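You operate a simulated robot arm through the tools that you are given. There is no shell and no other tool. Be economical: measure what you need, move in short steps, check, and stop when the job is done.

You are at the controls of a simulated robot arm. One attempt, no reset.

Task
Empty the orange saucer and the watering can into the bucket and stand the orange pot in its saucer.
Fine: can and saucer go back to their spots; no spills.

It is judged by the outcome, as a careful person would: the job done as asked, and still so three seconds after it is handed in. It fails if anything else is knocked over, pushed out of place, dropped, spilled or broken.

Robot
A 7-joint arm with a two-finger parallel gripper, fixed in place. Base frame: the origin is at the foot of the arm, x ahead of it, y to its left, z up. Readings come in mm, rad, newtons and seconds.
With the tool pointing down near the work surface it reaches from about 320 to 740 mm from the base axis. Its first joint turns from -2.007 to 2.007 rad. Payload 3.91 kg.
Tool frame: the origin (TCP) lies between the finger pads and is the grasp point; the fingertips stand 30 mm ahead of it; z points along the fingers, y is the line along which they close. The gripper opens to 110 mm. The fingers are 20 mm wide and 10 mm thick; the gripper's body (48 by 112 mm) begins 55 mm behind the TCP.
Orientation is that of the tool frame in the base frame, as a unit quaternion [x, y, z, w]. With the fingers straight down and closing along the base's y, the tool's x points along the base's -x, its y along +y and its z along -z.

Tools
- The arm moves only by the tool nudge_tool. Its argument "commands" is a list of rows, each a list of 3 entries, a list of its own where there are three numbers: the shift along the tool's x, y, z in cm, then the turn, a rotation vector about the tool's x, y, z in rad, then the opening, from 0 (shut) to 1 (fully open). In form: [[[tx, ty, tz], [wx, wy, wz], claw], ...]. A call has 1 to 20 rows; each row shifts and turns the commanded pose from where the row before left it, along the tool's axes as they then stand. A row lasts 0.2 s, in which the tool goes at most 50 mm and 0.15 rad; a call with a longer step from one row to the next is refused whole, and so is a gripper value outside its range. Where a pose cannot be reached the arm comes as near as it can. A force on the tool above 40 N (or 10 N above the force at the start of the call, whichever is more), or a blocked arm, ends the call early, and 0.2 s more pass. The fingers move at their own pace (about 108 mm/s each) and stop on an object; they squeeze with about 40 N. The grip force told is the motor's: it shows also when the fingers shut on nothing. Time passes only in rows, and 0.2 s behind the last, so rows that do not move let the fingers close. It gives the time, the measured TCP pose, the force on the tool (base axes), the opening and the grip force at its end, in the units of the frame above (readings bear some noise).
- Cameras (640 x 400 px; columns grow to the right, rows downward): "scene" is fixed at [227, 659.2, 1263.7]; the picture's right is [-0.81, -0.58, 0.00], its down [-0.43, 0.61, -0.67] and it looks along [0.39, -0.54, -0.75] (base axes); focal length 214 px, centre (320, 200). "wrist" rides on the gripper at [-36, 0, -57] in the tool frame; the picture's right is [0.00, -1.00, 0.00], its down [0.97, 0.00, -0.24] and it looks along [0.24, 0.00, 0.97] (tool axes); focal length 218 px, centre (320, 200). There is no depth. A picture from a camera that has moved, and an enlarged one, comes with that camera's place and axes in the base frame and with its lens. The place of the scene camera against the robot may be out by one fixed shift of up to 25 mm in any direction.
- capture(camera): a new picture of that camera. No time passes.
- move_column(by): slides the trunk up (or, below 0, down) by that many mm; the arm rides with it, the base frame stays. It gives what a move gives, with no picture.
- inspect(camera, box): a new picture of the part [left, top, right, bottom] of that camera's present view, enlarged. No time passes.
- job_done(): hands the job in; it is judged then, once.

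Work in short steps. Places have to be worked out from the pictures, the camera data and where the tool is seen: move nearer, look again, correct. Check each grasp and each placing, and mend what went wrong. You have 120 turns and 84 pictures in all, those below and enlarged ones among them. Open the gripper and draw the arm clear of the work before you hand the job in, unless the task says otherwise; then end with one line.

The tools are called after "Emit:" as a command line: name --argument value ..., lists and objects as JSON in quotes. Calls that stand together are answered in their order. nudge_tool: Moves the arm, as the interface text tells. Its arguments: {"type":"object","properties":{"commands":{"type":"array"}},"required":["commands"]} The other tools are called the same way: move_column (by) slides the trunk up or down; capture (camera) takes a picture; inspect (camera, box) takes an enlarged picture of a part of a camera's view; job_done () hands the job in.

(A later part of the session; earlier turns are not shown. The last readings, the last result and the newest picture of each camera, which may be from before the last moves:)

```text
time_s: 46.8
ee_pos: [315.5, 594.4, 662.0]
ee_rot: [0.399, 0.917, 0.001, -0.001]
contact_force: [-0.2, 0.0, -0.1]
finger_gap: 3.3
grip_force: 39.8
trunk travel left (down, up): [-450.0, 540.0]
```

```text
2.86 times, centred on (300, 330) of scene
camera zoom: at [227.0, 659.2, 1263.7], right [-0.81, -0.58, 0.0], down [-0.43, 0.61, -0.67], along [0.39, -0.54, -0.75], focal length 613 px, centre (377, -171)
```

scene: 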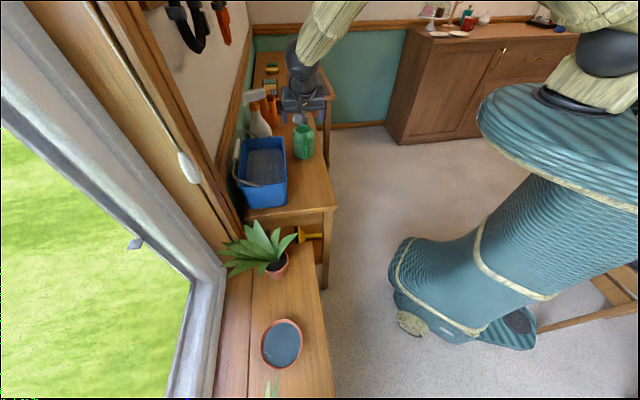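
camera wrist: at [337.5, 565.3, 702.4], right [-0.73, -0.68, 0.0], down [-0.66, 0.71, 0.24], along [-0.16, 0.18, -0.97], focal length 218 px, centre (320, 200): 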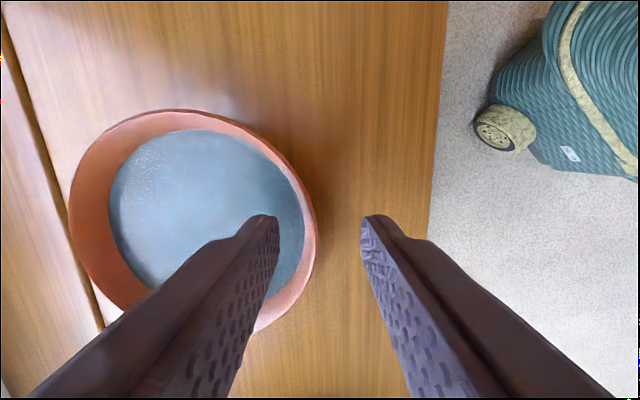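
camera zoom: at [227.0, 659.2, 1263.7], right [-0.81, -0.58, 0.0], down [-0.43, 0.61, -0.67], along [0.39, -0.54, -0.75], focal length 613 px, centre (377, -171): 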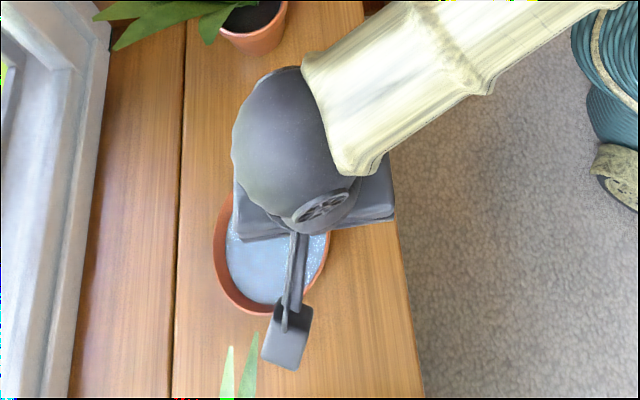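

The gap dropped to 3.3 mm and no weight shows, so the rim may have slipped or be only lightly held. I'll look closer before doing anything.

Emit:
capture --camera "wrist"

Emit:
inspect --camera "scene" --box '[260, 310, 320, 380]'

```text
44 pictures are left
camera wrist: at [339.7, 567.4, 717.9], right [-0.73, -0.68, 0.0], down [-0.66, 0.71, 0.24], along [-0.17, 0.18, -0.97], focal length 218 px, centre (320, 200)
```

wrist: 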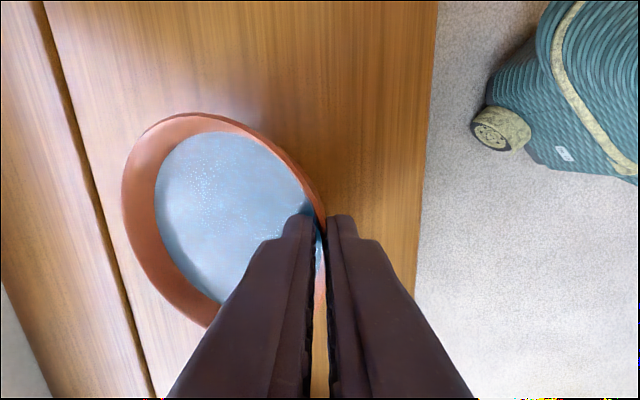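

```text
5.71 times, centred on (290, 345) of scene
camera zoom: at [227.0, 659.2, 1263.7], right [-0.81, -0.58, 0.0], down [-0.43, 0.61, -0.67], along [0.39, -0.54, -0.75], focal length 1226 px, centre (491, -629)
```

zoom: 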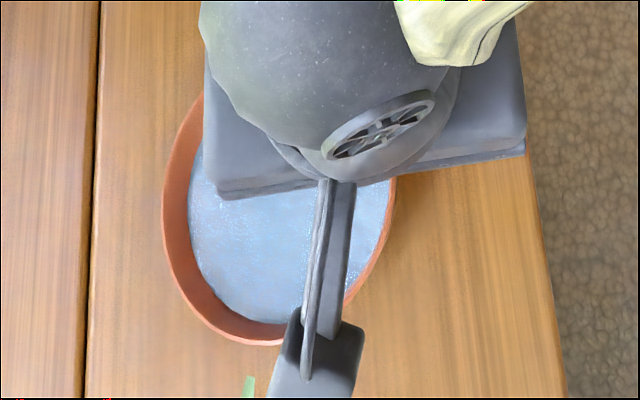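

The saucer is tilted: the fingers slid up its sloped wall and only lift the near rim. I'll lower it back slowly the same 30 mm until it lies flat.

Emit:
nudge_tool --commands '[[[0, 0, 0.6], [0, 0, 0], 0], [[0, 0, 0.6], [0, 0, 0], 0], [[0, 0, 0.6], [0, 0, 0], 0], [[0, 0, 0.5], [0, 0, 0], 0], [[0, 0, 0.3], [0, 0, 0], 0], [[0, 0, 0], [0, 0, 0], 0]]'

Emit:
capture --camera "wrist"

```text
time_s: 48.2
ee_pos: [315.6, 595.2, 634.6]
ee_rot: [0.398, 0.917, 0.001, -0.001]
contact_force: [0.0, -1.6, 7.7]
finger_gap: 4.9
grip_force: 40.4
trunk travel left (down, up): [-450.0, 540.0]
```

```text
42 pictures are left
camera wrist: at [340.2, 566.8, 692.2], right [-0.73, -0.68, 0.0], down [-0.66, 0.71, 0.24], along [-0.16, 0.18, -0.97], focal length 218 px, centre (320, 200)
```

wrist: 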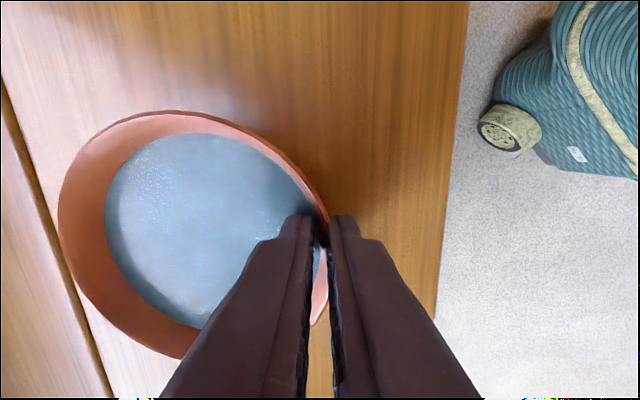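

It's back down with contact. Opening and rising 60 mm to check the saucer, water and surroundings.

Emit:
nudge_tool --commands '[[[0, 0, 0], [0, 0, 0], 0.15], [[0, 0, 0], [0, 0, 0], 0.3], [[0, 0, 0], [0, 0, 0], 0.3], [[0, 0, -3], [0, 0, 0], 0.3], [[0, 0, -4], [0, 0, 0], 0.3]]'

Emit:
capture --camera "wrist"

```text
time_s: 49.4
ee_pos: [313.9, 592.6, 703.9]
ee_rot: [0.399, 0.917, 0.002, -0.001]
contact_force: [-0.4, 0.0, -1.0]
finger_gap: 32.7
grip_force: 0.0
trunk travel left (down, up): [-450.0, 540.0]
```

```text
41 pictures are left
camera wrist: at [339.4, 566.7, 761.7], right [-0.73, -0.68, 0.0], down [-0.66, 0.71, 0.24], along [-0.17, 0.18, -0.97], focal length 218 px, centre (320, 200)
```

wrist: 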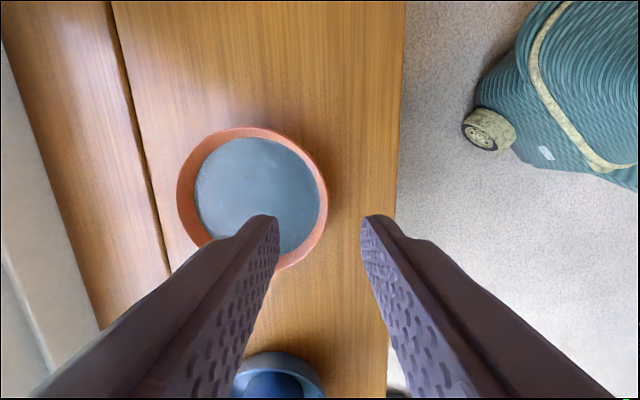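

The saucer lies flat again, water in it, nothing spilled, shifted ~5 mm. Its wall slopes ~20°, so I'll tilt the tool 20° to match (body leaning toward the base) and approach the near rim along the wall.

Emit:
nudge_tool --commands '[[[0, 0, 0], [-0.117, 0, 0], 0.18], [[0, 0, 0], [-0.117, 0, 0], 0.18], [[0, 0, 0], [-0.117, 0, 0], 0.18], [[0, -3.25, 0.38], [0, 0, 0], 0.18], [[0, 0, 0], [0, 0, 0], 0.18]]'

Emit:
capture --camera "wrist"

```text
time_s: 50.6
ee_pos: [295.4, 576.0, 689.7]
ee_rot: [0.394, 0.902, 0.162, 0.069]
contact_force: [1.0, -0.4, -0.2]
finger_gap: 19.7
grip_force: 0.0
trunk travel left (down, up): [-450.0, 540.0]
```

```text
40 pictures are left
camera wrist: at [305.6, 534.6, 743.8], right [-0.69, -0.64, -0.35], down [-0.72, 0.65, 0.23], along [0.08, 0.41, -0.91], focal length 218 px, centre (320, 200)
```

wrist: 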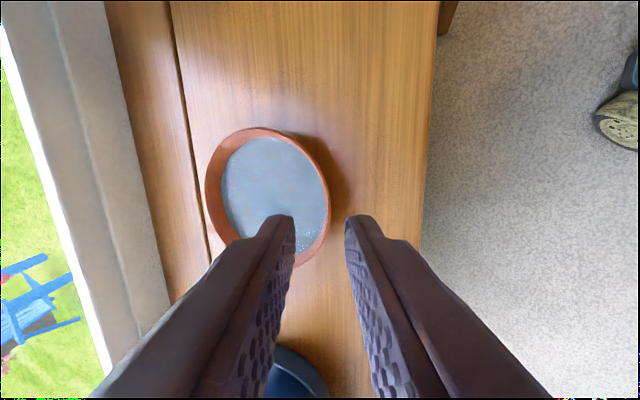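

The rim is ~5 mm toward the base from the tool's mid-plane; I'll correct that and advance 35 mm, then look again.

Emit:
nudge_tool --commands '[[[0, -0.45, 1.5], [0, 0, 0], 0.18], [[0, 0, 2.2], [0, 0, 0], 0.18]]'

Emit:
inspect --camera "wrist" --box '[140, 100, 440, 300]'

```text
time_s: 51.2
ee_pos: [301.5, 579.9, 653.3]
ee_rot: [0.392, 0.903, 0.161, 0.069]
contact_force: [0.1, -0.4, -0.3]
finger_gap: 19.5
grip_force: 0.1
trunk travel left (down, up): [-450.0, 540.0]
```

```text
2.00 times, centred on (290, 200) of wrist
camera zoom: at [311.9, 539.7, 707.1], right [-0.69, -0.64, -0.34], down [-0.72, 0.65, 0.23], along [0.08, 0.41, -0.91], focal length 436 px, centre (380, 200)
```

zoom: 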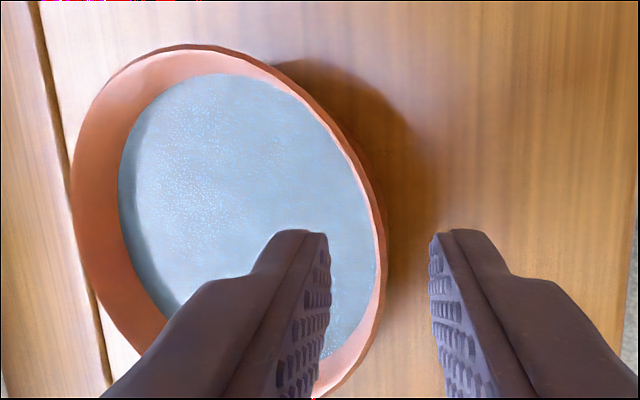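

Rim is centred between the fingers. Advancing 22 mm along the wall direction.

Emit:
nudge_tool --commands '[[[0, 0, 1.2], [0, 0, 0], 0.18], [[0, 0, 1.0], [0, 0, 0], 0.18]]'

Emit:
inspect --camera "wrist" --box '[140, 100, 440, 300]'

```text
time_s: 51.8
ee_pos: [306.9, 585.8, 633.9]
ee_rot: [0.393, 0.903, 0.162, 0.068]
contact_force: [0.4, 0.1, -0.3]
finger_gap: 19.7
grip_force: 0.0
trunk travel left (down, up): [-450.0, 540.0]
```

```text
2.00 times, centred on (290, 200) of wrist
camera zoom: at [317.3, 545.1, 687.3], right [-0.69, -0.64, -0.35], down [-0.72, 0.65, 0.23], along [0.08, 0.41, -0.91], focal length 436 px, centre (380, 200)
```

zoom: 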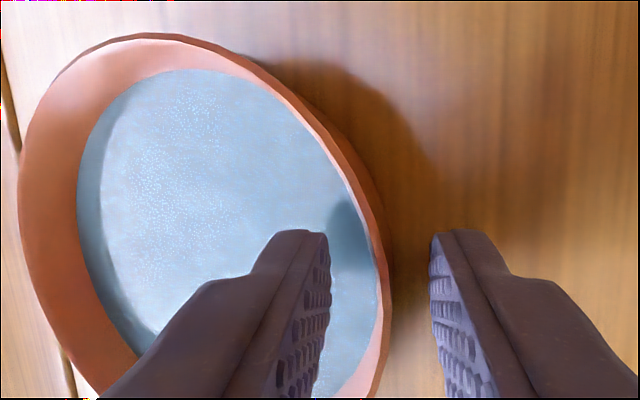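

No contact yet and the alignment is good. I'll go 3 mm deeper and close.

Emit:
nudge_tool --commands '[[[0, 0, 0.3], [0, 0, 0], 0.18], [[0, 0, 0], [0, 0, 0], 0.1], [[0, 0, 0], [0, 0, 0], 0], [[0, 0, 0], [0, 0, 0], 0]]'

Emit:
inspect --camera "wrist" --box '[140, 100, 440, 300]'

```text
time_s: 52.8
ee_pos: [306.6, 586.4, 630.0]
ee_rot: [0.393, 0.903, 0.16, 0.07]
contact_force: [-0.2, 0.5, -1.0]
finger_gap: 1.8
grip_force: 40.1
trunk travel left (down, up): [-450.0, 540.0]
```

```text
2.00 times, centred on (290, 200) of wrist
camera zoom: at [317.6, 545.9, 684.3], right [-0.69, -0.64, -0.34], down [-0.72, 0.65, 0.23], along [0.08, 0.41, -0.91], focal length 436 px, centre (380, 200)
```

zoom: 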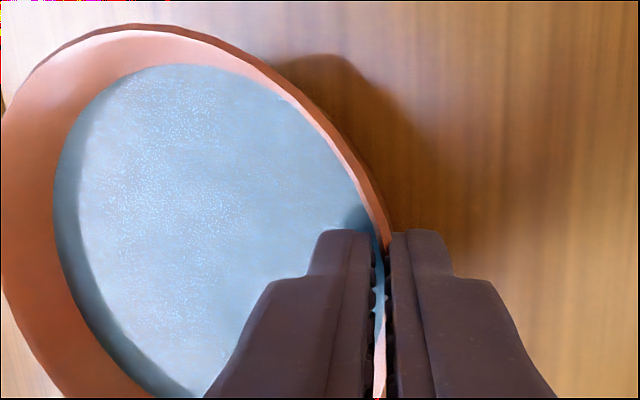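

Gap 1.8 mm — flush on a thin wall now. Lifting 10 mm straight up and checking tilt and weight.

Emit:
nudge_tool --commands '[[[0, 0.103, -0.282], [0, 0, 0], 0], [[0, 0.103, -0.282], [0, 0, 0], 0], [[0, 0.137, -0.376], [0, 0, 0], 0], [[0, 0, 0], [0, 0, 0], 0]]'

Emit:
inspect --camera "wrist" --box '[140, 100, 440, 300]'

```text
time_s: 53.8
ee_pos: [307.5, 586.1, 640.0]
ee_rot: [0.393, 0.903, 0.161, 0.069]
contact_force: [-0.1, -0.2, -0.5]
finger_gap: 1.8
grip_force: 39.6
trunk travel left (down, up): [-450.0, 540.0]
```

```text
2.00 times, centred on (290, 200) of wrist
camera zoom: at [317.6, 545.7, 694.0], right [-0.69, -0.64, -0.34], down [-0.72, 0.65, 0.23], along [0.08, 0.41, -0.91], focal length 436 px, centre (380, 200)
```

zoom: 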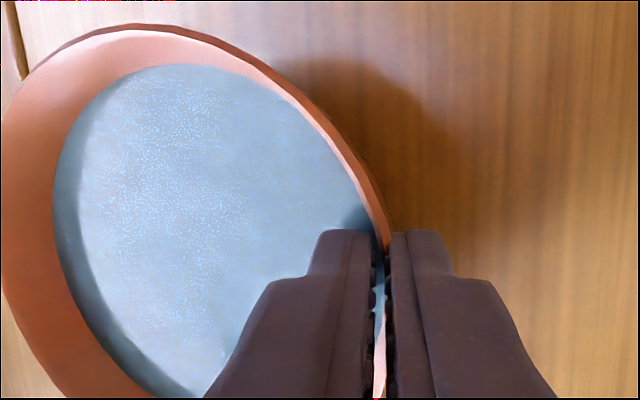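

The saucer is held rigid and level. Raising the trunk 300 mm for the trip over the plant to the bucket.

Emit:
move_column --by 300

Emit:
nudge_tool --commands '[[[0, 0.36, -0.76], [0, 0, 0], 0], [[0, 0.72, -1.5], [0, 0, 0], 0], [[0, 0.72, -1.5], [0, 0, 0], 0], [[0, 0.36, -0.76], [0, 0, 0], 0], [[-1, 0, 0], [0, 0, 0], 0], [[-2, 0, 0], [0, 0, 0], 0], [[-3, 0, 0], [0, 0, 0], 0], [[-3, 0, 0], [0, 0, 0], 0], [[-3, 0, 0], [0, 0, 0], 0], [[-3, 0, 0], [0, 0, 0], 0], [[-3, 0, 0], [0, 0, 0], 0], [[-3, 0, 0], [0, 0, 0], 0], [[-3, 0, 0], [0, 0, 0], 0], [[-2, 0, 0], [0, 0, 0], 0], [[-1, 0, 0], [0, 0, 0], 0]]'

Emit:
capture --camera "wrist"

Emit:
capture --camera "scene"

```text
time_s: 56.8
ee_pos: [307.7, 586.7, 940.3]
ee_rot: [0.393, 0.903, 0.162, 0.069]
contact_force: [0.5, -0.5, -1.0]
finger_gap: 1.7
grip_force: 40.6
trunk travel left (down, up): [-750.0, 240.0]
```

```text
time_s: 60.0
ee_pos: [497.3, 390.3, 990.5]
ee_rot: [0.393, 0.903, 0.161, 0.068]
contact_force: [0.0, 0.1, -0.5]
finger_gap: 1.6
grip_force: 39.8
trunk travel left (down, up): [-750.0, 240.0]
```

```text
35 pictures are left
camera wrist: at [506.2, 350.3, 1044.0], right [-0.69, -0.64, -0.34], down [-0.72, 0.65, 0.23], along [0.08, 0.41, -0.91], focal length 218 px, centre (320, 200)
```

wrist: 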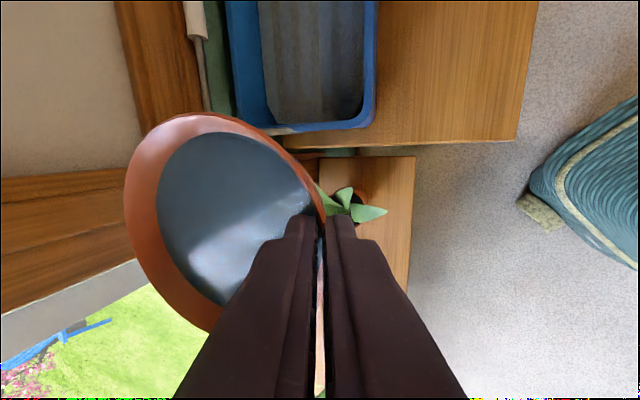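

```text
34 pictures are left
```

scene: 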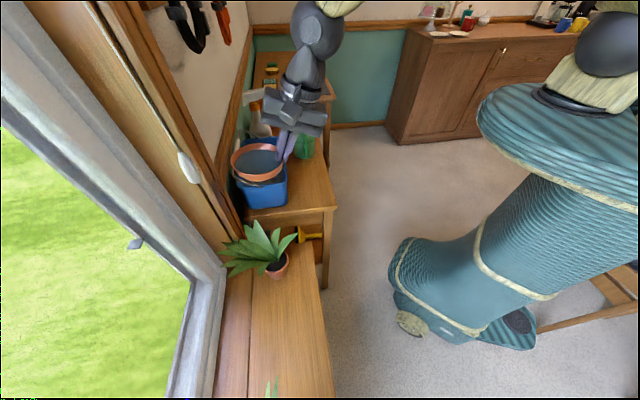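

Level and full. 168 mm more along the bucket to centre the saucer over it.

Emit:
nudge_tool --commands '[[[-1, 0, 0], [0, 0, 0], 0], [[-2, 0, 0], [0, 0, 0], 0], [[-3, 0, 0], [0, 0, 0], 0], [[-3, 0, 0], [0, 0, 0], 0], [[-3, 0, 0], [0, 0, 0], 0], [[-2.8, 0, 0], [0, 0, 0], 0], [[-1.5, 0, 0], [0, 0, 0], 0], [[-0.5, 0, 0], [0, 0, 0], 0]]'

Emit:
inspect --camera "scene" --box '[180, 60, 380, 260]'

Emit:
capture --camera "wrist"

```text
time_s: 61.8
ee_pos: [610.3, 271.3, 986.9]
ee_rot: [0.392, 0.903, 0.161, 0.069]
contact_force: [-0.3, 0.1, -1.0]
finger_gap: 1.7
grip_force: 40.0
trunk travel left (down, up): [-750.0, 240.0]
```

```text
2.00 times, centred on (280, 160) of scene
camera zoom: at [227.0, 659.2, 1263.7], right [-0.81, -0.58, 0.0], down [-0.43, 0.61, -0.67], along [0.39, -0.54, -0.75], focal length 429 px, centre (400, 280)
```

zoom: 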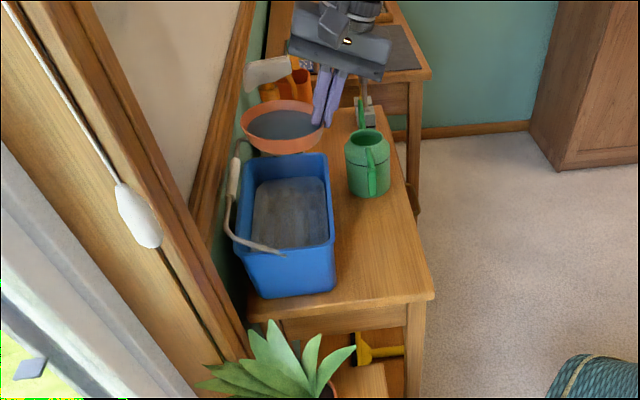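

```text
32 pictures are left
camera wrist: at [620.7, 229.5, 1040.8], right [-0.69, -0.64, -0.34], down [-0.72, 0.65, 0.23], along [0.08, 0.41, -0.91], focal length 218 px, centre (320, 200)
```

wrist: 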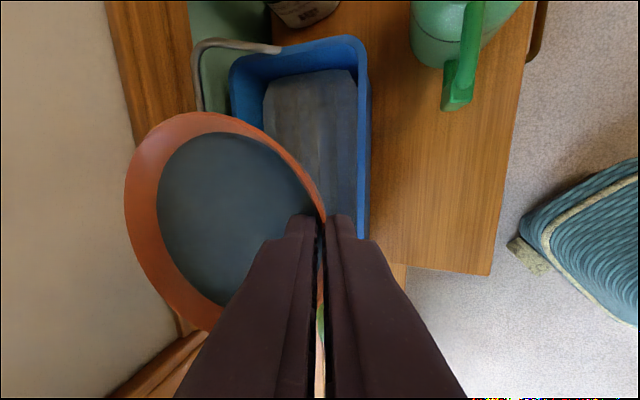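

By measurement the saucer centre (652, 310) is over the bucket's middle. I'll tip it sideways toward the window end about the radial axis, slowly.

Emit:
nudge_tool --commands '[[[0, 0, 0], [0, -0.066, -0.024], 0], [[0, 0, 0], [0, -0.066, -0.024], 0], [[0, 0, 0], [0, -0.066, -0.024], 0], [[0, 0, 0], [0, -0.066, -0.024], 0], [[0, 0, 0], [0, -0.066, -0.024], 0], [[0, 0, 0], [0, -0.066, -0.024], 0], [[0, 0, 0], [0, -0.066, -0.024], 0], [[0, 0, 0], [0, -0.066, -0.024], 0], [[0, 0, 0], [0, -0.066, -0.024], 0], [[0, 0, 0], [0, -0.066, -0.024], 0]]'

Emit:
inspect --camera "scene" --box '[180, 60, 380, 260]'

```text
time_s: 64.0
ee_pos: [608.8, 269.6, 991.1]
ee_rot: [0.314, 0.871, 0.016, 0.376]
contact_force: [-0.9, 0.4, -0.5]
finger_gap: 1.8
grip_force: 40.2
trunk travel left (down, up): [-750.0, 240.0]
```

```text
2.00 times, centred on (280, 160) of scene
camera zoom: at [227.0, 659.2, 1263.7], right [-0.81, -0.58, 0.0], down [-0.43, 0.61, -0.67], along [0.39, -0.54, -0.75], focal length 429 px, centre (400, 280)
```

zoom: 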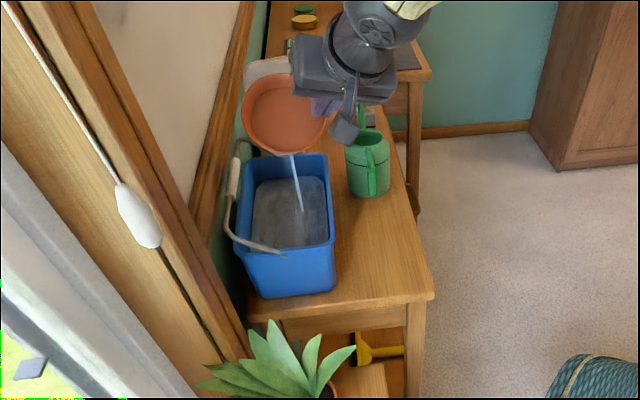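

The water is pouring straight into the bucket. I'll tip it further and wait for the last of it.

Emit:
nudge_tool --commands '[[[0, 0, 0], [0, -0.066, -0.024], 0], [[0, 0, 0], [0, -0.066, -0.024], 0], [[0, 0, 0], [0, -0.066, -0.024], 0], [[0, 0, 0], [0, -0.066, -0.024], 0], [[0, 0, 0], [0, -0.066, -0.024], 0], [[0, 0, 0], [0, -0.066, -0.024], 0], [[0, 0, 0], [0, -0.066, -0.024], 0], [[0, 0, 0], [0, -0.066, -0.024], 0], [[0, 0, 0], [0, -0.066, -0.024], 0], [[0, 0, 0], [0, 0, 0], 0], [[0, 0, 0], [0, 0, 0], 0], [[0, 0, 0], [0, 0, 0], 0], [[0, 0, 0], [0, 0, 0], 0], [[0, 0, 0], [0, 0, 0], 0], [[0, 0, 0], [0, 0, 0], 0], [[0, 0, 0], [0, 0, 0], 0]]'

Emit:
inspect --camera "scene" --box '[180, 60, 380, 260]'

```text
time_s: 67.4
ee_pos: [609.8, 268.3, 989.7]
ee_rot: [0.211, 0.753, -0.116, 0.613]
contact_force: [-0.2, -0.1, -0.6]
finger_gap: 1.7
grip_force: 40.1
trunk travel left (down, up): [-750.0, 240.0]
```

```text
2.00 times, centred on (280, 160) of scene
camera zoom: at [227.0, 659.2, 1263.7], right [-0.81, -0.58, 0.0], down [-0.43, 0.61, -0.67], along [0.39, -0.54, -0.75], focal length 429 px, centre (400, 280)
```

zoom: 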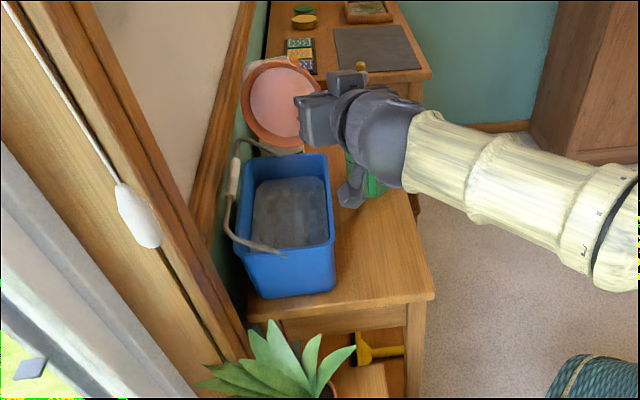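

The saucer is empty. Tipping it level again and carrying it back toward the sill.

Emit:
nudge_tool --commands '[[[0, 0, 0], [0, 0.1254, 0.0456], 0], [[0, 0, 0], [0, 0.1254, 0.0456], 0], [[0, 0, 0], [0, 0.1254, 0.0456], 0], [[0, 0, 0], [0, 0.1254, 0.0456], 0], [[0, 0, 0], [0, 0.1254, 0.0456], 0], [[0, 0, 0], [0, 0.1254, 0.0456], 0], [[0, 0, 0], [0, 0.1254, 0.0456], 0], [[0, 0, 0], [0, 0.1254, 0.0456], 0], [[0, 0, 0], [0, 0.1254, 0.0456], 0], [[0, 0, 0], [0, 0.1254, 0.0456], 0]]'

Emit:
nudge_tool --commands '[[[3.67, 0, 0], [0, 0, 0], 0], [[3.67, 0, 0], [0, 0, 0], 0], [[3.67, 0, 0], [0, 0, 0], 0], [[3.67, 0, 0], [0, 0, 0], 0], [[3.67, 0, 0], [0, 0, 0], 0], [[3.67, 0, 0], [0, 0, 0], 0], [[3.67, 0, 0], [0, 0, 0], 0], [[3.67, 0, 0], [0, 0, 0], 0], [[3.67, 0, 0], [0, 0, 0], 0], [[3.67, 0, 0], [0, 0, 0], 0], [[3.67, 0, 0], [0, 0, 0], 0], [[3.67, 0, 0], [0, 0, 0], 0]]'

```text
time_s: 69.6
ee_pos: [610.0, 268.9, 989.3]
ee_rot: [0.392, 0.903, 0.161, 0.069]
contact_force: [0.0, -0.2, -0.4]
finger_gap: 2.0
grip_force: 39.7
trunk travel left (down, up): [-750.0, 240.0]
```

```text
time_s: 72.2
ee_pos: [308.8, 593.6, 991.9]
ee_rot: [0.393, 0.903, 0.161, 0.069]
contact_force: [-0.5, -0.5, -0.6]
finger_gap: 2.2
grip_force: 40.3
trunk travel left (down, up): [-750.0, 240.0]
```

Correcting 5 mm and lowering the trunk 300 mm.

Emit:
nudge_tool --commands '[[[-0.48, 0, 0], [0, 0, 0], 0]]'

Emit:
move_column --by -300

Emit:
capture --camera "wrist"

```text
time_s: 72.6
ee_pos: [313.3, 588.8, 990.4]
ee_rot: [0.392, 0.903, 0.161, 0.069]
contact_force: [-0.7, -0.2, -0.5]
finger_gap: 1.8
grip_force: 40.3
trunk travel left (down, up): [-750.0, 240.0]
```

```text
time_s: 75.6
ee_pos: [313.8, 587.8, 691.5]
ee_rot: [0.392, 0.903, 0.161, 0.069]
contact_force: [-0.6, 0.0, -0.5]
finger_gap: 1.8
grip_force: 39.8
trunk travel left (down, up): [-450.0, 540.0]
```

```text
29 pictures are left
camera wrist: at [323.6, 547.5, 744.8], right [-0.69, -0.64, -0.34], down [-0.72, 0.65, 0.23], along [0.08, 0.4, -0.91], focal length 218 px, centre (320, 200)
```

wrist: 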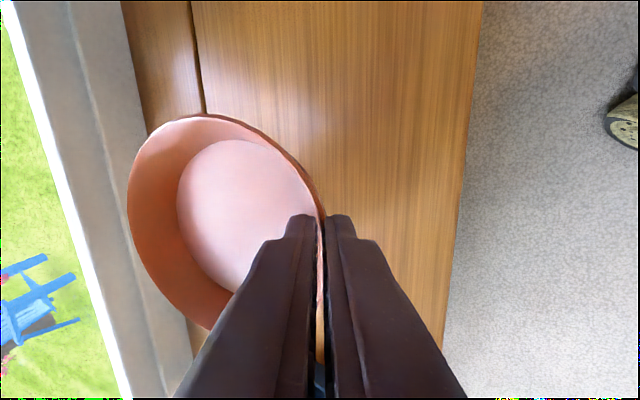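

The empty saucer is level. Lowering it onto its spot.

Emit:
nudge_tool --commands '[[[0.28, -0.855, 2.35], [0, 0, 0], 0], [[0, -0.684, 1.88], [0, 0, 0], 0], [[0, -0.34, 0.94], [0, 0, 0], 0], [[0, -0.137, 0.376], [0, 0, 0], 0], [[0, 0, 0], [0, 0, 0], 0]]'

```text
time_s: 76.8
ee_pos: [312.9, 589.0, 632.4]
ee_rot: [0.392, 0.903, 0.161, 0.068]
contact_force: [1.1, -0.4, -0.1]
finger_gap: 1.6
grip_force: 40.2
trunk travel left (down, up): [-450.0, 540.0]
```

Emit:
nudge_tool --commands '[[[0, -0.07, 0.19], [0, 0, 0], 0], [[0, -0.035, 0.095], [0, 0, 0], 0], [[0, 0, 0], [0, 0, 0], 0]]'

```text
time_s: 77.6
ee_pos: [311.9, 589.3, 631.2]
ee_rot: [0.392, 0.903, 0.162, 0.069]
contact_force: [-0.4, -6.9, 20.2]
finger_gap: 1.6
grip_force: 40.2
trunk travel left (down, up): [-450.0, 540.0]
```

Firm contact — it's on the sill. Opening and backing straight out along the wall.

Emit:
nudge_tool --commands '[[[0, 0, 0], [0, 0, 0], 0.1], [[0, 0, 0], [0, 0, 0], 0.18], [[0, 0, -1], [0, 0, 0], 0.18], [[0, 0, -2.5], [0, 0, 0], 0.2], [[0, 0, -4], [0, 0, 0], 0.2], [[0, 0, -4], [0, 0, 0], 0.2]]'

Emit:
capture --camera "wrist"

Emit:
inspect --camera "scene" --box '[200, 200, 360, 400]'

```text
time_s: 79.0
ee_pos: [283.1, 563.6, 736.6]
ee_rot: [0.392, 0.903, 0.16, 0.069]
contact_force: [0.1, 0.4, 0.4]
finger_gap: 21.8
grip_force: 0.0
trunk travel left (down, up): [-450.0, 540.0]
```

```text
28 pictures are left
camera wrist: at [292.2, 523.0, 790.8], right [-0.69, -0.64, -0.34], down [-0.72, 0.65, 0.23], along [0.08, 0.4, -0.91], focal length 218 px, centre (320, 200)
```

wrist: 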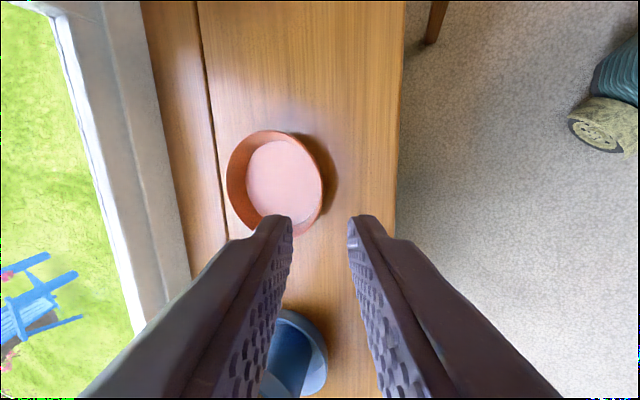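

```text
2.00 times, centred on (280, 300) of scene
camera zoom: at [227.0, 659.2, 1263.7], right [-0.81, -0.58, 0.0], down [-0.43, 0.61, -0.67], along [0.39, -0.54, -0.75], focal length 429 px, centre (400, 0)
```

zoom: 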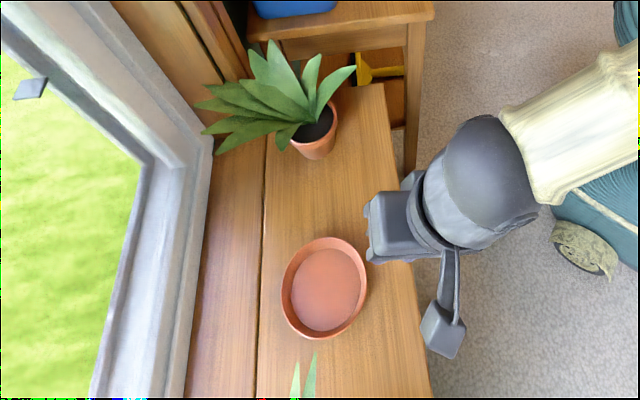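

Saucer is empty and within ~2 mm of its original spot. Now the pot at ≈ (483, 494): I'll rise, yaw the tool by 90° so it can look at and approach the pot from the front.

Emit:
nudge_tool --commands '[[[0, 0, -3], [0.117, 0, 0], 0.6], [[0, 0, -3], [0.117, 0, 0], 0.9], [[0, 0, -3], [0.117, 0, 0], 1], [[0, 0, 0], [0, 0, -0.143], 1], [[0, 0, 0], [0, 0, -0.143], 1], [[0, 0, 0], [0, 0, -0.143], 1], [[0, 0, 0], [0, 0, -0.143], 1], [[0, 0, 0], [0, 0, -0.143], 1], [[0, 0, 0], [0, 0, -0.143], 1], [[0, 0, 0], [0, 0, -0.143], 1], [[0, 0, 0], [0, 0, -0.143], 1], [[0, 0, 0], [0, 0, -0.143], 1], [[0, 0, 0], [0, 0, -0.143], 1], [[0, 0, 0], [0, 0, -0.141], 1]]'

Emit:
nudge_tool --commands '[[[1.46, -3.76, 0], [0, 0, 0], 1], [[1.46, -3.76, 0], [0, 0, 0], 1], [[1.46, -3.76, 0], [0, 0, 0], 1], [[1.46, -3.76, 0], [0, 0, 0], 1], [[1.46, -3.76, 0], [0, 0, 0], 1], [[0, 0, 0], [0, -0.13, 0], 1], [[0, 0, 0], [0, -0.13, 0], 1], [[0, 0, 0], [0, -0.13, 0], 1], [[0, 0, 0], [0, -0.13, 0], 1], [[0, 0, 0], [0, -0.13, 0], 1], [[0, 0, 0], [0, -0.135, 0], 1]]'

Emit:
capture --camera "wrist"

```text
time_s: 82.0
ee_pos: [268.7, 548.2, 823.8]
ee_rot: [-0.368, 0.93, 0.001, 0.0]
contact_force: [-0.5, 0.2, 0.0]
finger_gap: 110.0
grip_force: 0.1
trunk travel left (down, up): [-450.0, 540.0]
```

```text
time_s: 84.4
ee_pos: [342.8, 361.6, 823.3]
ee_rot: [-0.34, 0.859, 0.143, 0.356]
contact_force: [-0.5, -0.4, 0.5]
finger_gap: 109.9
grip_force: 0.0
trunk travel left (down, up): [-450.0, 540.0]
```

```text
26 pictures are left
camera wrist: at [331.4, 350.3, 889.9], right [0.68, -0.73, 0.0], down [-0.62, -0.58, -0.52], along [0.38, 0.36, -0.86], focal length 218 px, centre (320, 200)
```

wrist: 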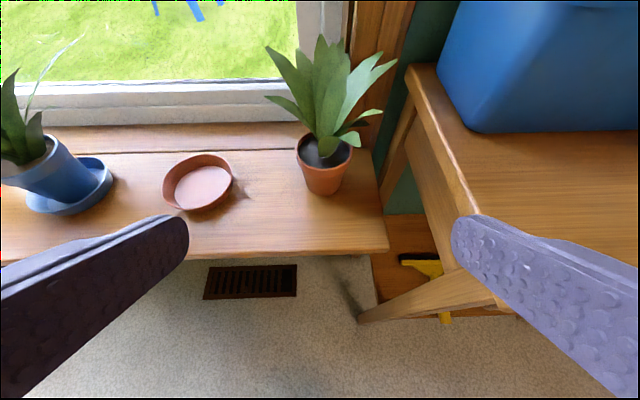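

Clear view: the pot's front is free, leaves rise behind and above it. Pot ≈ (483, 493), rim z ≈ 665, Ø ≈ 76. I'll tilt to 60° (30° below horizontal) and move to 100 mm in front of it for a refined look.

Emit:
nudge_tool --commands '[[[0, 0, 0], [0, -0.131, 0], 1], [[0, 0, 0], [0, -0.131, 0], 1], [[1.12, 0, 3.07], [0, 0, 0], 1], [[1.12, 0, 3.07], [0, 0, 0], 1], [[1.12, 0, 3.07], [0, 0, 0], 1], [[1.12, 0, 3.07], [0, 0, 0], 1], [[1.12, 0, 3.07], [0, 0, 0], 1]]'

Emit:
capture --camera "wrist"

Emit:
inspect --camera "scene" --box '[200, 200, 360, 300]'

```text
time_s: 86.0
ee_pos: [419.8, 433.8, 697.5]
ee_rot: [-0.318, 0.806, 0.185, 0.465]
contact_force: [-0.5, -1.0, 0.0]
finger_gap: 110.1
grip_force: 0.0
trunk travel left (down, up): [-450.0, 540.0]
```

```text
25 pictures are left
camera wrist: at [396.0, 411.5, 758.0], right [0.68, -0.73, 0.0], down [-0.51, -0.47, -0.72], along [0.53, 0.49, -0.69], focal length 218 px, centre (320, 200)
```

wrist: 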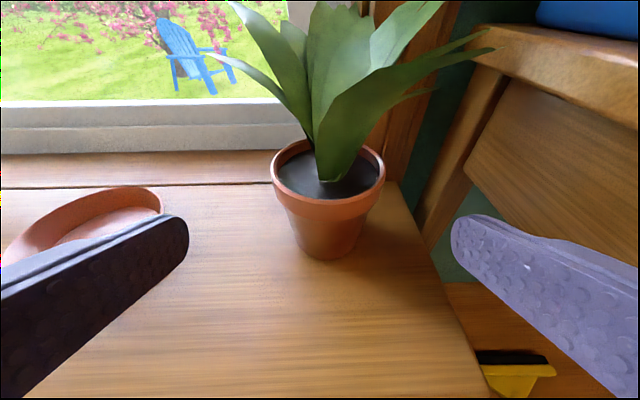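

```text
4.00 times, centred on (280, 250) of scene
camera zoom: at [227.0, 659.2, 1263.7], right [-0.81, -0.58, 0.0], down [-0.43, 0.61, -0.67], along [0.39, -0.54, -0.75], focal length 858 px, centre (480, 0)
```

zoom: 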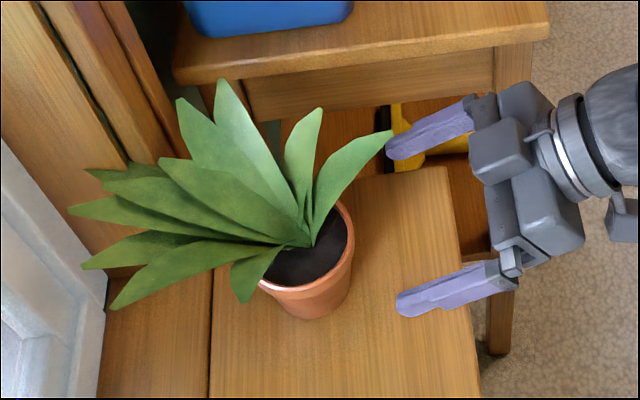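

Refined: pot axis ≈ (487, 489), rim z ≈ 669, collar ≈ Ø 75. I'll flatten the tool to 75° (keeps it below the leaves) and line up 60 mm short of the grasp.

Emit:
nudge_tool --commands '[[[0, 0, 0], [0, -0.131, 0], 1], [[0, 0, 0], [0, -0.131, 0], 1], [[1.81, -0.55, 3.28], [0, 0, 0], 0.95]]'

Emit:
capture --camera "wrist"

Emit:
inspect --camera "scene" --box '[200, 200, 360, 300]'

```text
time_s: 86.8
ee_pos: [441.8, 448.8, 669.3]
ee_rot: [-0.29, 0.738, 0.224, 0.567]
contact_force: [-0.6, 0.0, 0.0]
finger_gap: 104.5
grip_force: 0.1
trunk travel left (down, up): [-450.0, 540.0]
```

```text
23 pictures are left
camera wrist: at [408.7, 417.6, 719.9], right [0.68, -0.73, 0.0], down [-0.35, -0.33, -0.88], along [0.64, 0.6, -0.48], focal length 218 px, centre (320, 200)
```

wrist: 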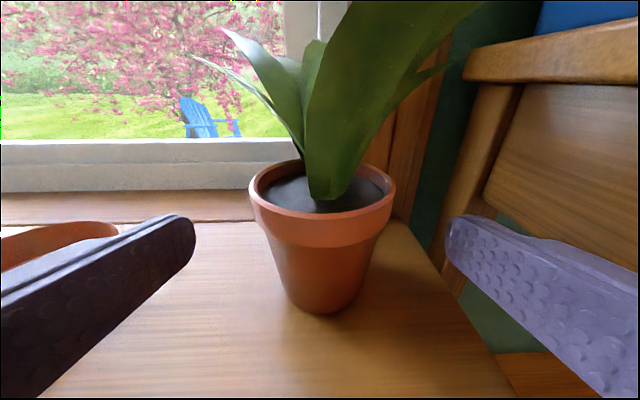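

```text
4.00 times, centred on (280, 250) of scene
camera zoom: at [227.0, 659.2, 1263.7], right [-0.81, -0.58, 0.0], down [-0.43, 0.61, -0.67], along [0.39, -0.54, -0.75], focal length 858 px, centre (480, 0)
```

zoom: 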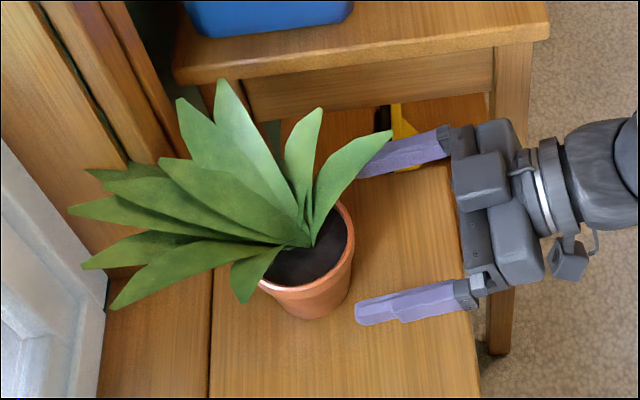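

Pot centred between the fingers; about 60 mm to go. Advancing along the tool axis and checking.

Emit:
nudge_tool --commands '[[[-0.09, -0.05, 2.01], [0, 0, 0], 0.95], [[-0.09, -0.05, 2.01], [0, 0, 0], 0.95], [[-0.09, -0.05, 2.01], [0, 0, 0], 0.95]]'

Emit:
capture --camera "wrist"

Emit:
inspect --camera "scene" --box '[200, 200, 360, 300]'

```text
time_s: 87.6
ee_pos: [486.0, 489.0, 659.2]
ee_rot: [-0.291, 0.738, 0.224, 0.566]
contact_force: [0.3, 1.4, 0.1]
finger_gap: 104.5
grip_force: 0.2
trunk travel left (down, up): [-450.0, 540.0]
```

```text
21 pictures are left
camera wrist: at [453.2, 456.6, 708.7], right [0.68, -0.73, 0.0], down [-0.35, -0.33, -0.88], along [0.64, 0.6, -0.48], focal length 218 px, centre (320, 200)
```

wrist: 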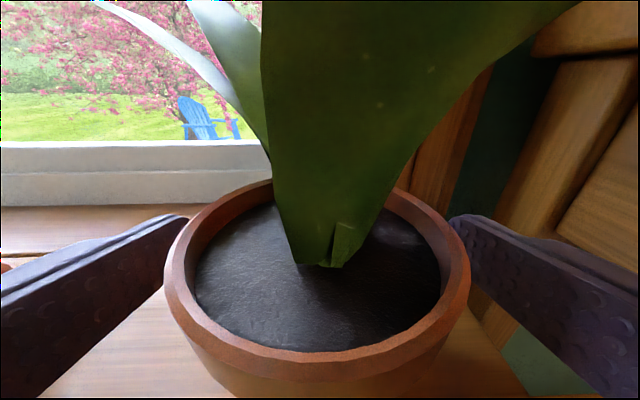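

```text
4.00 times, centred on (280, 250) of scene
camera zoom: at [227.0, 659.2, 1263.7], right [-0.81, -0.58, 0.0], down [-0.43, 0.61, -0.67], along [0.39, -0.54, -0.75], focal length 858 px, centre (480, 0)
```

zoom: 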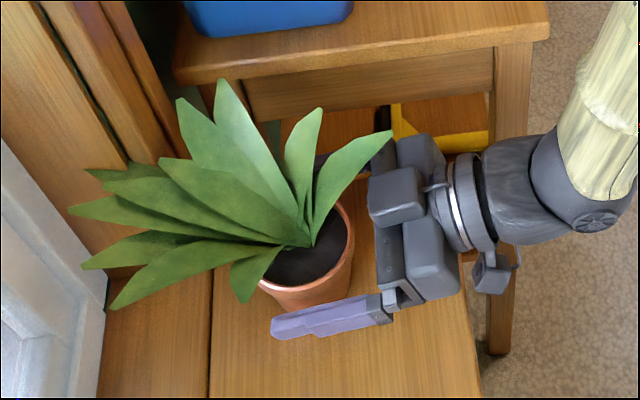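

The fingers straddle the collar evenly. Closing.

Emit:
nudge_tool --commands '[[[0, 0, 0], [0, 0, 0], 0.8], [[0, 0, 0], [0, 0, 0], 0.7], [[0, 0, 0], [0, 0, 0], 0.6], [[0, 0, 0], [0, 0, 0], 0.5], [[0, 0, 0], [0, 0, 0], 0.5]]'

```text
time_s: 88.8
ee_pos: [486.4, 488.3, 657.8]
ee_rot: [-0.29, 0.738, 0.223, 0.566]
contact_force: [1.2, 1.2, -0.4]
finger_gap: 78.4
grip_force: 39.9
trunk travel left (down, up): [-450.0, 540.0]
```

Gripped at 78 mm. Lifting 20 mm and checking.

Emit:
nudge_tool --commands '[[[-0.483, 0, -0.13], [0, 0, 0], 0.5], [[-0.725, 0, -0.194], [0, 0, 0], 0.5], [[-0.725, 0, -0.194], [0, 0, 0], 0.5], [[0, 0, 0], [0, 0, 0], 0.5]]'

Emit:
inspect --camera "scene" --box '[200, 200, 360, 300]'

Emit:
capture --camera "wrist"

```text
time_s: 89.8
ee_pos: [486.8, 488.1, 678.3]
ee_rot: [-0.291, 0.738, 0.224, 0.566]
contact_force: [0.5, -0.2, -1.8]
finger_gap: 77.9
grip_force: 40.1
trunk travel left (down, up): [-450.0, 540.0]
```

```text
4.00 times, centred on (280, 250) of scene
camera zoom: at [227.0, 659.2, 1263.7], right [-0.81, -0.58, 0.0], down [-0.43, 0.61, -0.67], along [0.39, -0.54, -0.75], focal length 858 px, centre (480, 0)
```

zoom: 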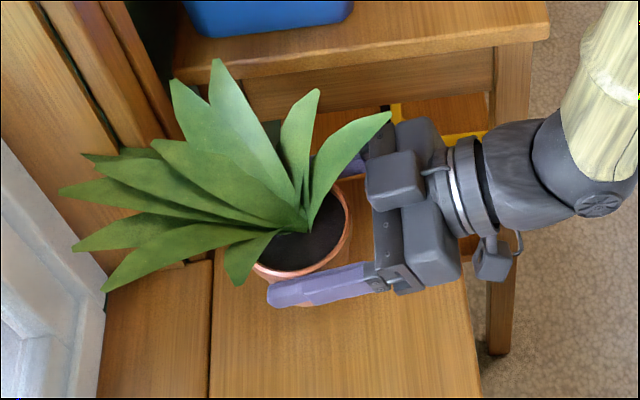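

```text
18 pictures are left
camera wrist: at [453.7, 455.0, 728.1], right [0.68, -0.73, 0.0], down [-0.35, -0.33, -0.88], along [0.64, 0.6, -0.48], focal length 218 px, centre (320, 200)
```

wrist: 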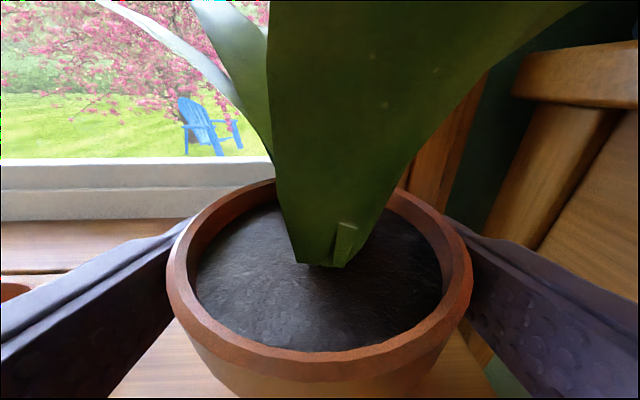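

Held firm and upright. Reworking the geometry, the pot axis is ≈ 5 mm beyond the TCP; the saucer centre is ≈ (353, 628). Lifting 40 mm more and carrying it over the saucer.

Emit:
nudge_tool --commands '[[[-1.93, 0, -0.52], [0, 0, 0], 0.5], [[-1.93, 0, -0.52], [0, 0, 0], 0.5], [[0.02, 1.5, -0.08], [0, 0, 0], 0.5], [[0.02, 2.5, -0.08], [0, 0, 0], 0.5], [[0.02, 2.9, -0.08], [0, 0, 0], 0.5], [[0.02, 2.9, -0.08], [0, 0, 0], 0.5], [[0.02, 2.9, -0.08], [0, 0, 0], 0.5], [[0.02, 2.9, -0.08], [0, 0, 0], 0.5], [[0.02, 2.3, -0.08], [0, 0, 0], 0.5], [[0.02, 1.44, -0.08], [0, 0, 0], 0.5]]'

Emit:
inspect --camera "scene" --box '[200, 240, 380, 400]'

Emit:
capture --camera "wrist"

```text
time_s: 92.0
ee_pos: [349.4, 623.9, 720.2]
ee_rot: [-0.291, 0.738, 0.224, 0.566]
contact_force: [-0.1, -0.4, -2.8]
finger_gap: 77.9
grip_force: 40.5
trunk travel left (down, up): [-450.0, 540.0]
```

```text
2.50 times, centred on (290, 320) of scene
camera zoom: at [227.0, 659.2, 1263.7], right [-0.81, -0.58, 0.0], down [-0.43, 0.61, -0.67], along [0.39, -0.54, -0.75], focal length 536 px, centre (395, -100)
```

zoom: 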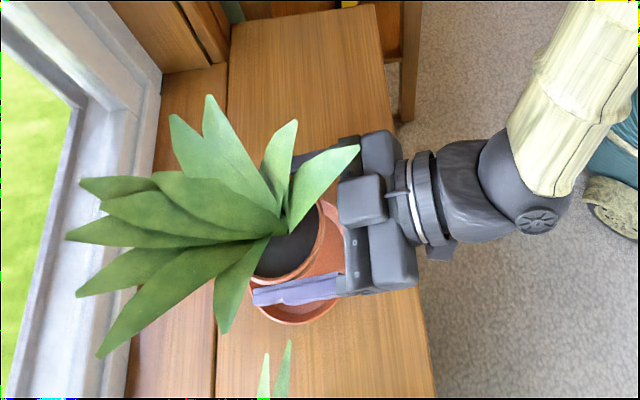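

```text
16 pictures are left
camera wrist: at [315.9, 592.4, 769.6], right [0.68, -0.73, 0.0], down [-0.35, -0.33, -0.88], along [0.64, 0.6, -0.48], focal length 218 px, centre (320, 200)
```

wrist: 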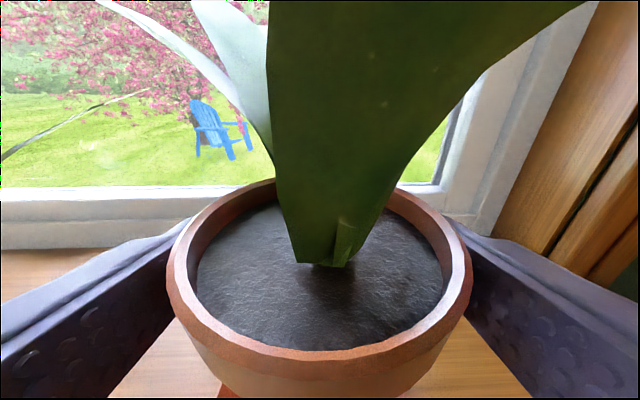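

The pot hangs over the saucer. Lowering 35 mm and checking alignment before the final set-down.

Emit:
nudge_tool --commands '[[[1.69, 0, 0.453], [0, 0, 0], 0.5], [[1.69, 0, 0.453], [0, 0, 0], 0.5], [[0, 0, 0], [0, 0, 0], 0.5]]'

Emit:
inspect --camera "scene" --box '[250, 300, 330, 370]'

```text
time_s: 92.8
ee_pos: [349.2, 624.1, 683.6]
ee_rot: [-0.291, 0.738, 0.224, 0.566]
contact_force: [0.0, 0.0, -3.7]
finger_gap: 78.1
grip_force: 39.3
trunk travel left (down, up): [-450.0, 540.0]
```

```text
5.71 times, centred on (290, 335) of scene
camera zoom: at [227.0, 659.2, 1263.7], right [-0.81, -0.58, 0.0], down [-0.43, 0.61, -0.67], along [0.39, -0.54, -0.75], focal length 1226 px, centre (491, -571)
```

zoom: 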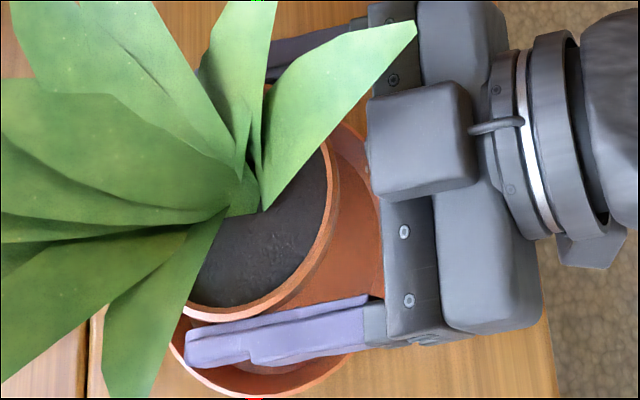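

By perspective calculation the pot is concentric with the saucer to about 2–3 mm. Lowering in small steps until contact.

Emit:
nudge_tool --commands '[[[0.773, 0, 0.207], [0, 0, 0], 0.5], [[0.29, 0, 0.078], [0, 0, 0], 0.5], [[0, 0, 0], [0, 0, 0], 0.5]]'

```text
time_s: 93.6
ee_pos: [350.7, 624.8, 672.7]
ee_rot: [-0.291, 0.738, 0.224, 0.565]
contact_force: [0.0, 0.1, -3.9]
finger_gap: 78.1
grip_force: 39.2
trunk travel left (down, up): [-450.0, 540.0]
```

Emit:
nudge_tool --commands '[[[0.29, 0, 0.078], [0, 0, 0], 0.5], [[0.193, 0, 0.052], [0, 0, 0], 0.5], [[0, 0, 0], [0, 0, 0], 0.5]]'

```text
time_s: 94.4
ee_pos: [350.0, 623.4, 668.8]
ee_rot: [-0.29, 0.738, 0.224, 0.567]
contact_force: [-0.5, -0.3, -3.6]
finger_gap: 78.1
grip_force: 40.2
trunk travel left (down, up): [-450.0, 540.0]
```

Emit:
nudge_tool --commands '[[[0.193, 0, 0.052], [0, 0, 0], 0.5], [[0.193, 0, 0.052], [0, 0, 0], 0.5], [[0, 0, 0], [0, 0, 0], 0.5]]'

```text
time_s: 95.2
ee_pos: [350.4, 623.1, 665.1]
ee_rot: [-0.291, 0.738, 0.224, 0.566]
contact_force: [-0.2, 0.2, -2.2]
finger_gap: 78.2
grip_force: 40.5
trunk travel left (down, up): [-450.0, 540.0]
```

Emit:
nudge_tool --commands '[[[0.145, 0, 0.039], [0, 0, 0], 0.5], [[0.097, 0, 0.026], [0, 0, 0], 0.5], [[0, 0, 0], [0, 0, 0], 0.5]]'

```text
time_s: 96.0
ee_pos: [349.5, 624.5, 663.7]
ee_rot: [-0.291, 0.737, 0.226, 0.567]
contact_force: [0.1, -1.0, 5.1]
finger_gap: 77.9
grip_force: 39.8
trunk travel left (down, up): [-450.0, 540.0]
```

Contact at the saucer's floor level. Opening and withdrawing straight back along the tool axis.

Emit:
nudge_tool --commands '[[[0, 0, 0], [0, 0, 0], 0.8], [[0, 0, 0], [0, 0, 0], 0.9], [[0, 0, 0], [0, 0, 0], 0.95], [[0, 0, -2], [0, 0, 0], 0.95], [[0, 0, -3], [0, 0, 0], 0.95], [[0, 0, -4], [0, 0, 0], 0.95], [[0, 0, -4], [0, 0, 0], 0.95], [[0, 0, -4], [0, 0, 0], 0.95]]'

Emit:
capture --camera "wrist"

Emit:
inspect --camera "scene" --box '[220, 270, 340, 400]'

```text
time_s: 97.8
ee_pos: [232.0, 510.8, 705.1]
ee_rot: [-0.291, 0.739, 0.224, 0.565]
contact_force: [0.8, -0.2, 0.3]
finger_gap: 104.3
grip_force: 0.0
trunk travel left (down, up): [-450.0, 540.0]
```

```text
14 pictures are left
camera wrist: at [197.9, 479.1, 756.0], right [0.68, -0.73, 0.0], down [-0.35, -0.33, -0.88], along [0.64, 0.6, -0.48], focal length 218 px, centre (320, 200)
```

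wrist: 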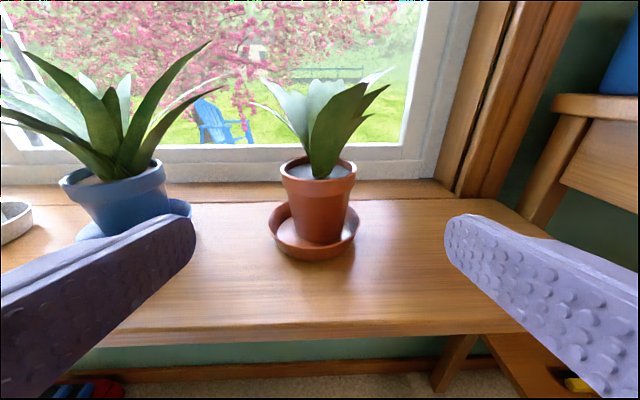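

```text
3.08 times, centred on (280, 335) of scene
camera zoom: at [227.0, 659.2, 1263.7], right [-0.81, -0.58, 0.0], down [-0.43, 0.61, -0.67], along [0.39, -0.54, -0.75], focal length 660 px, centre (443, -215)
```

zoom: 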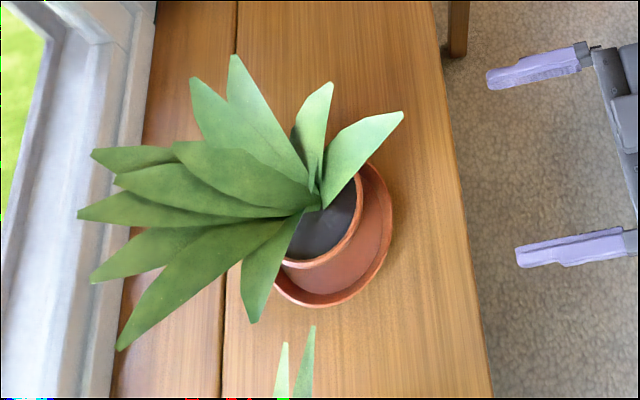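

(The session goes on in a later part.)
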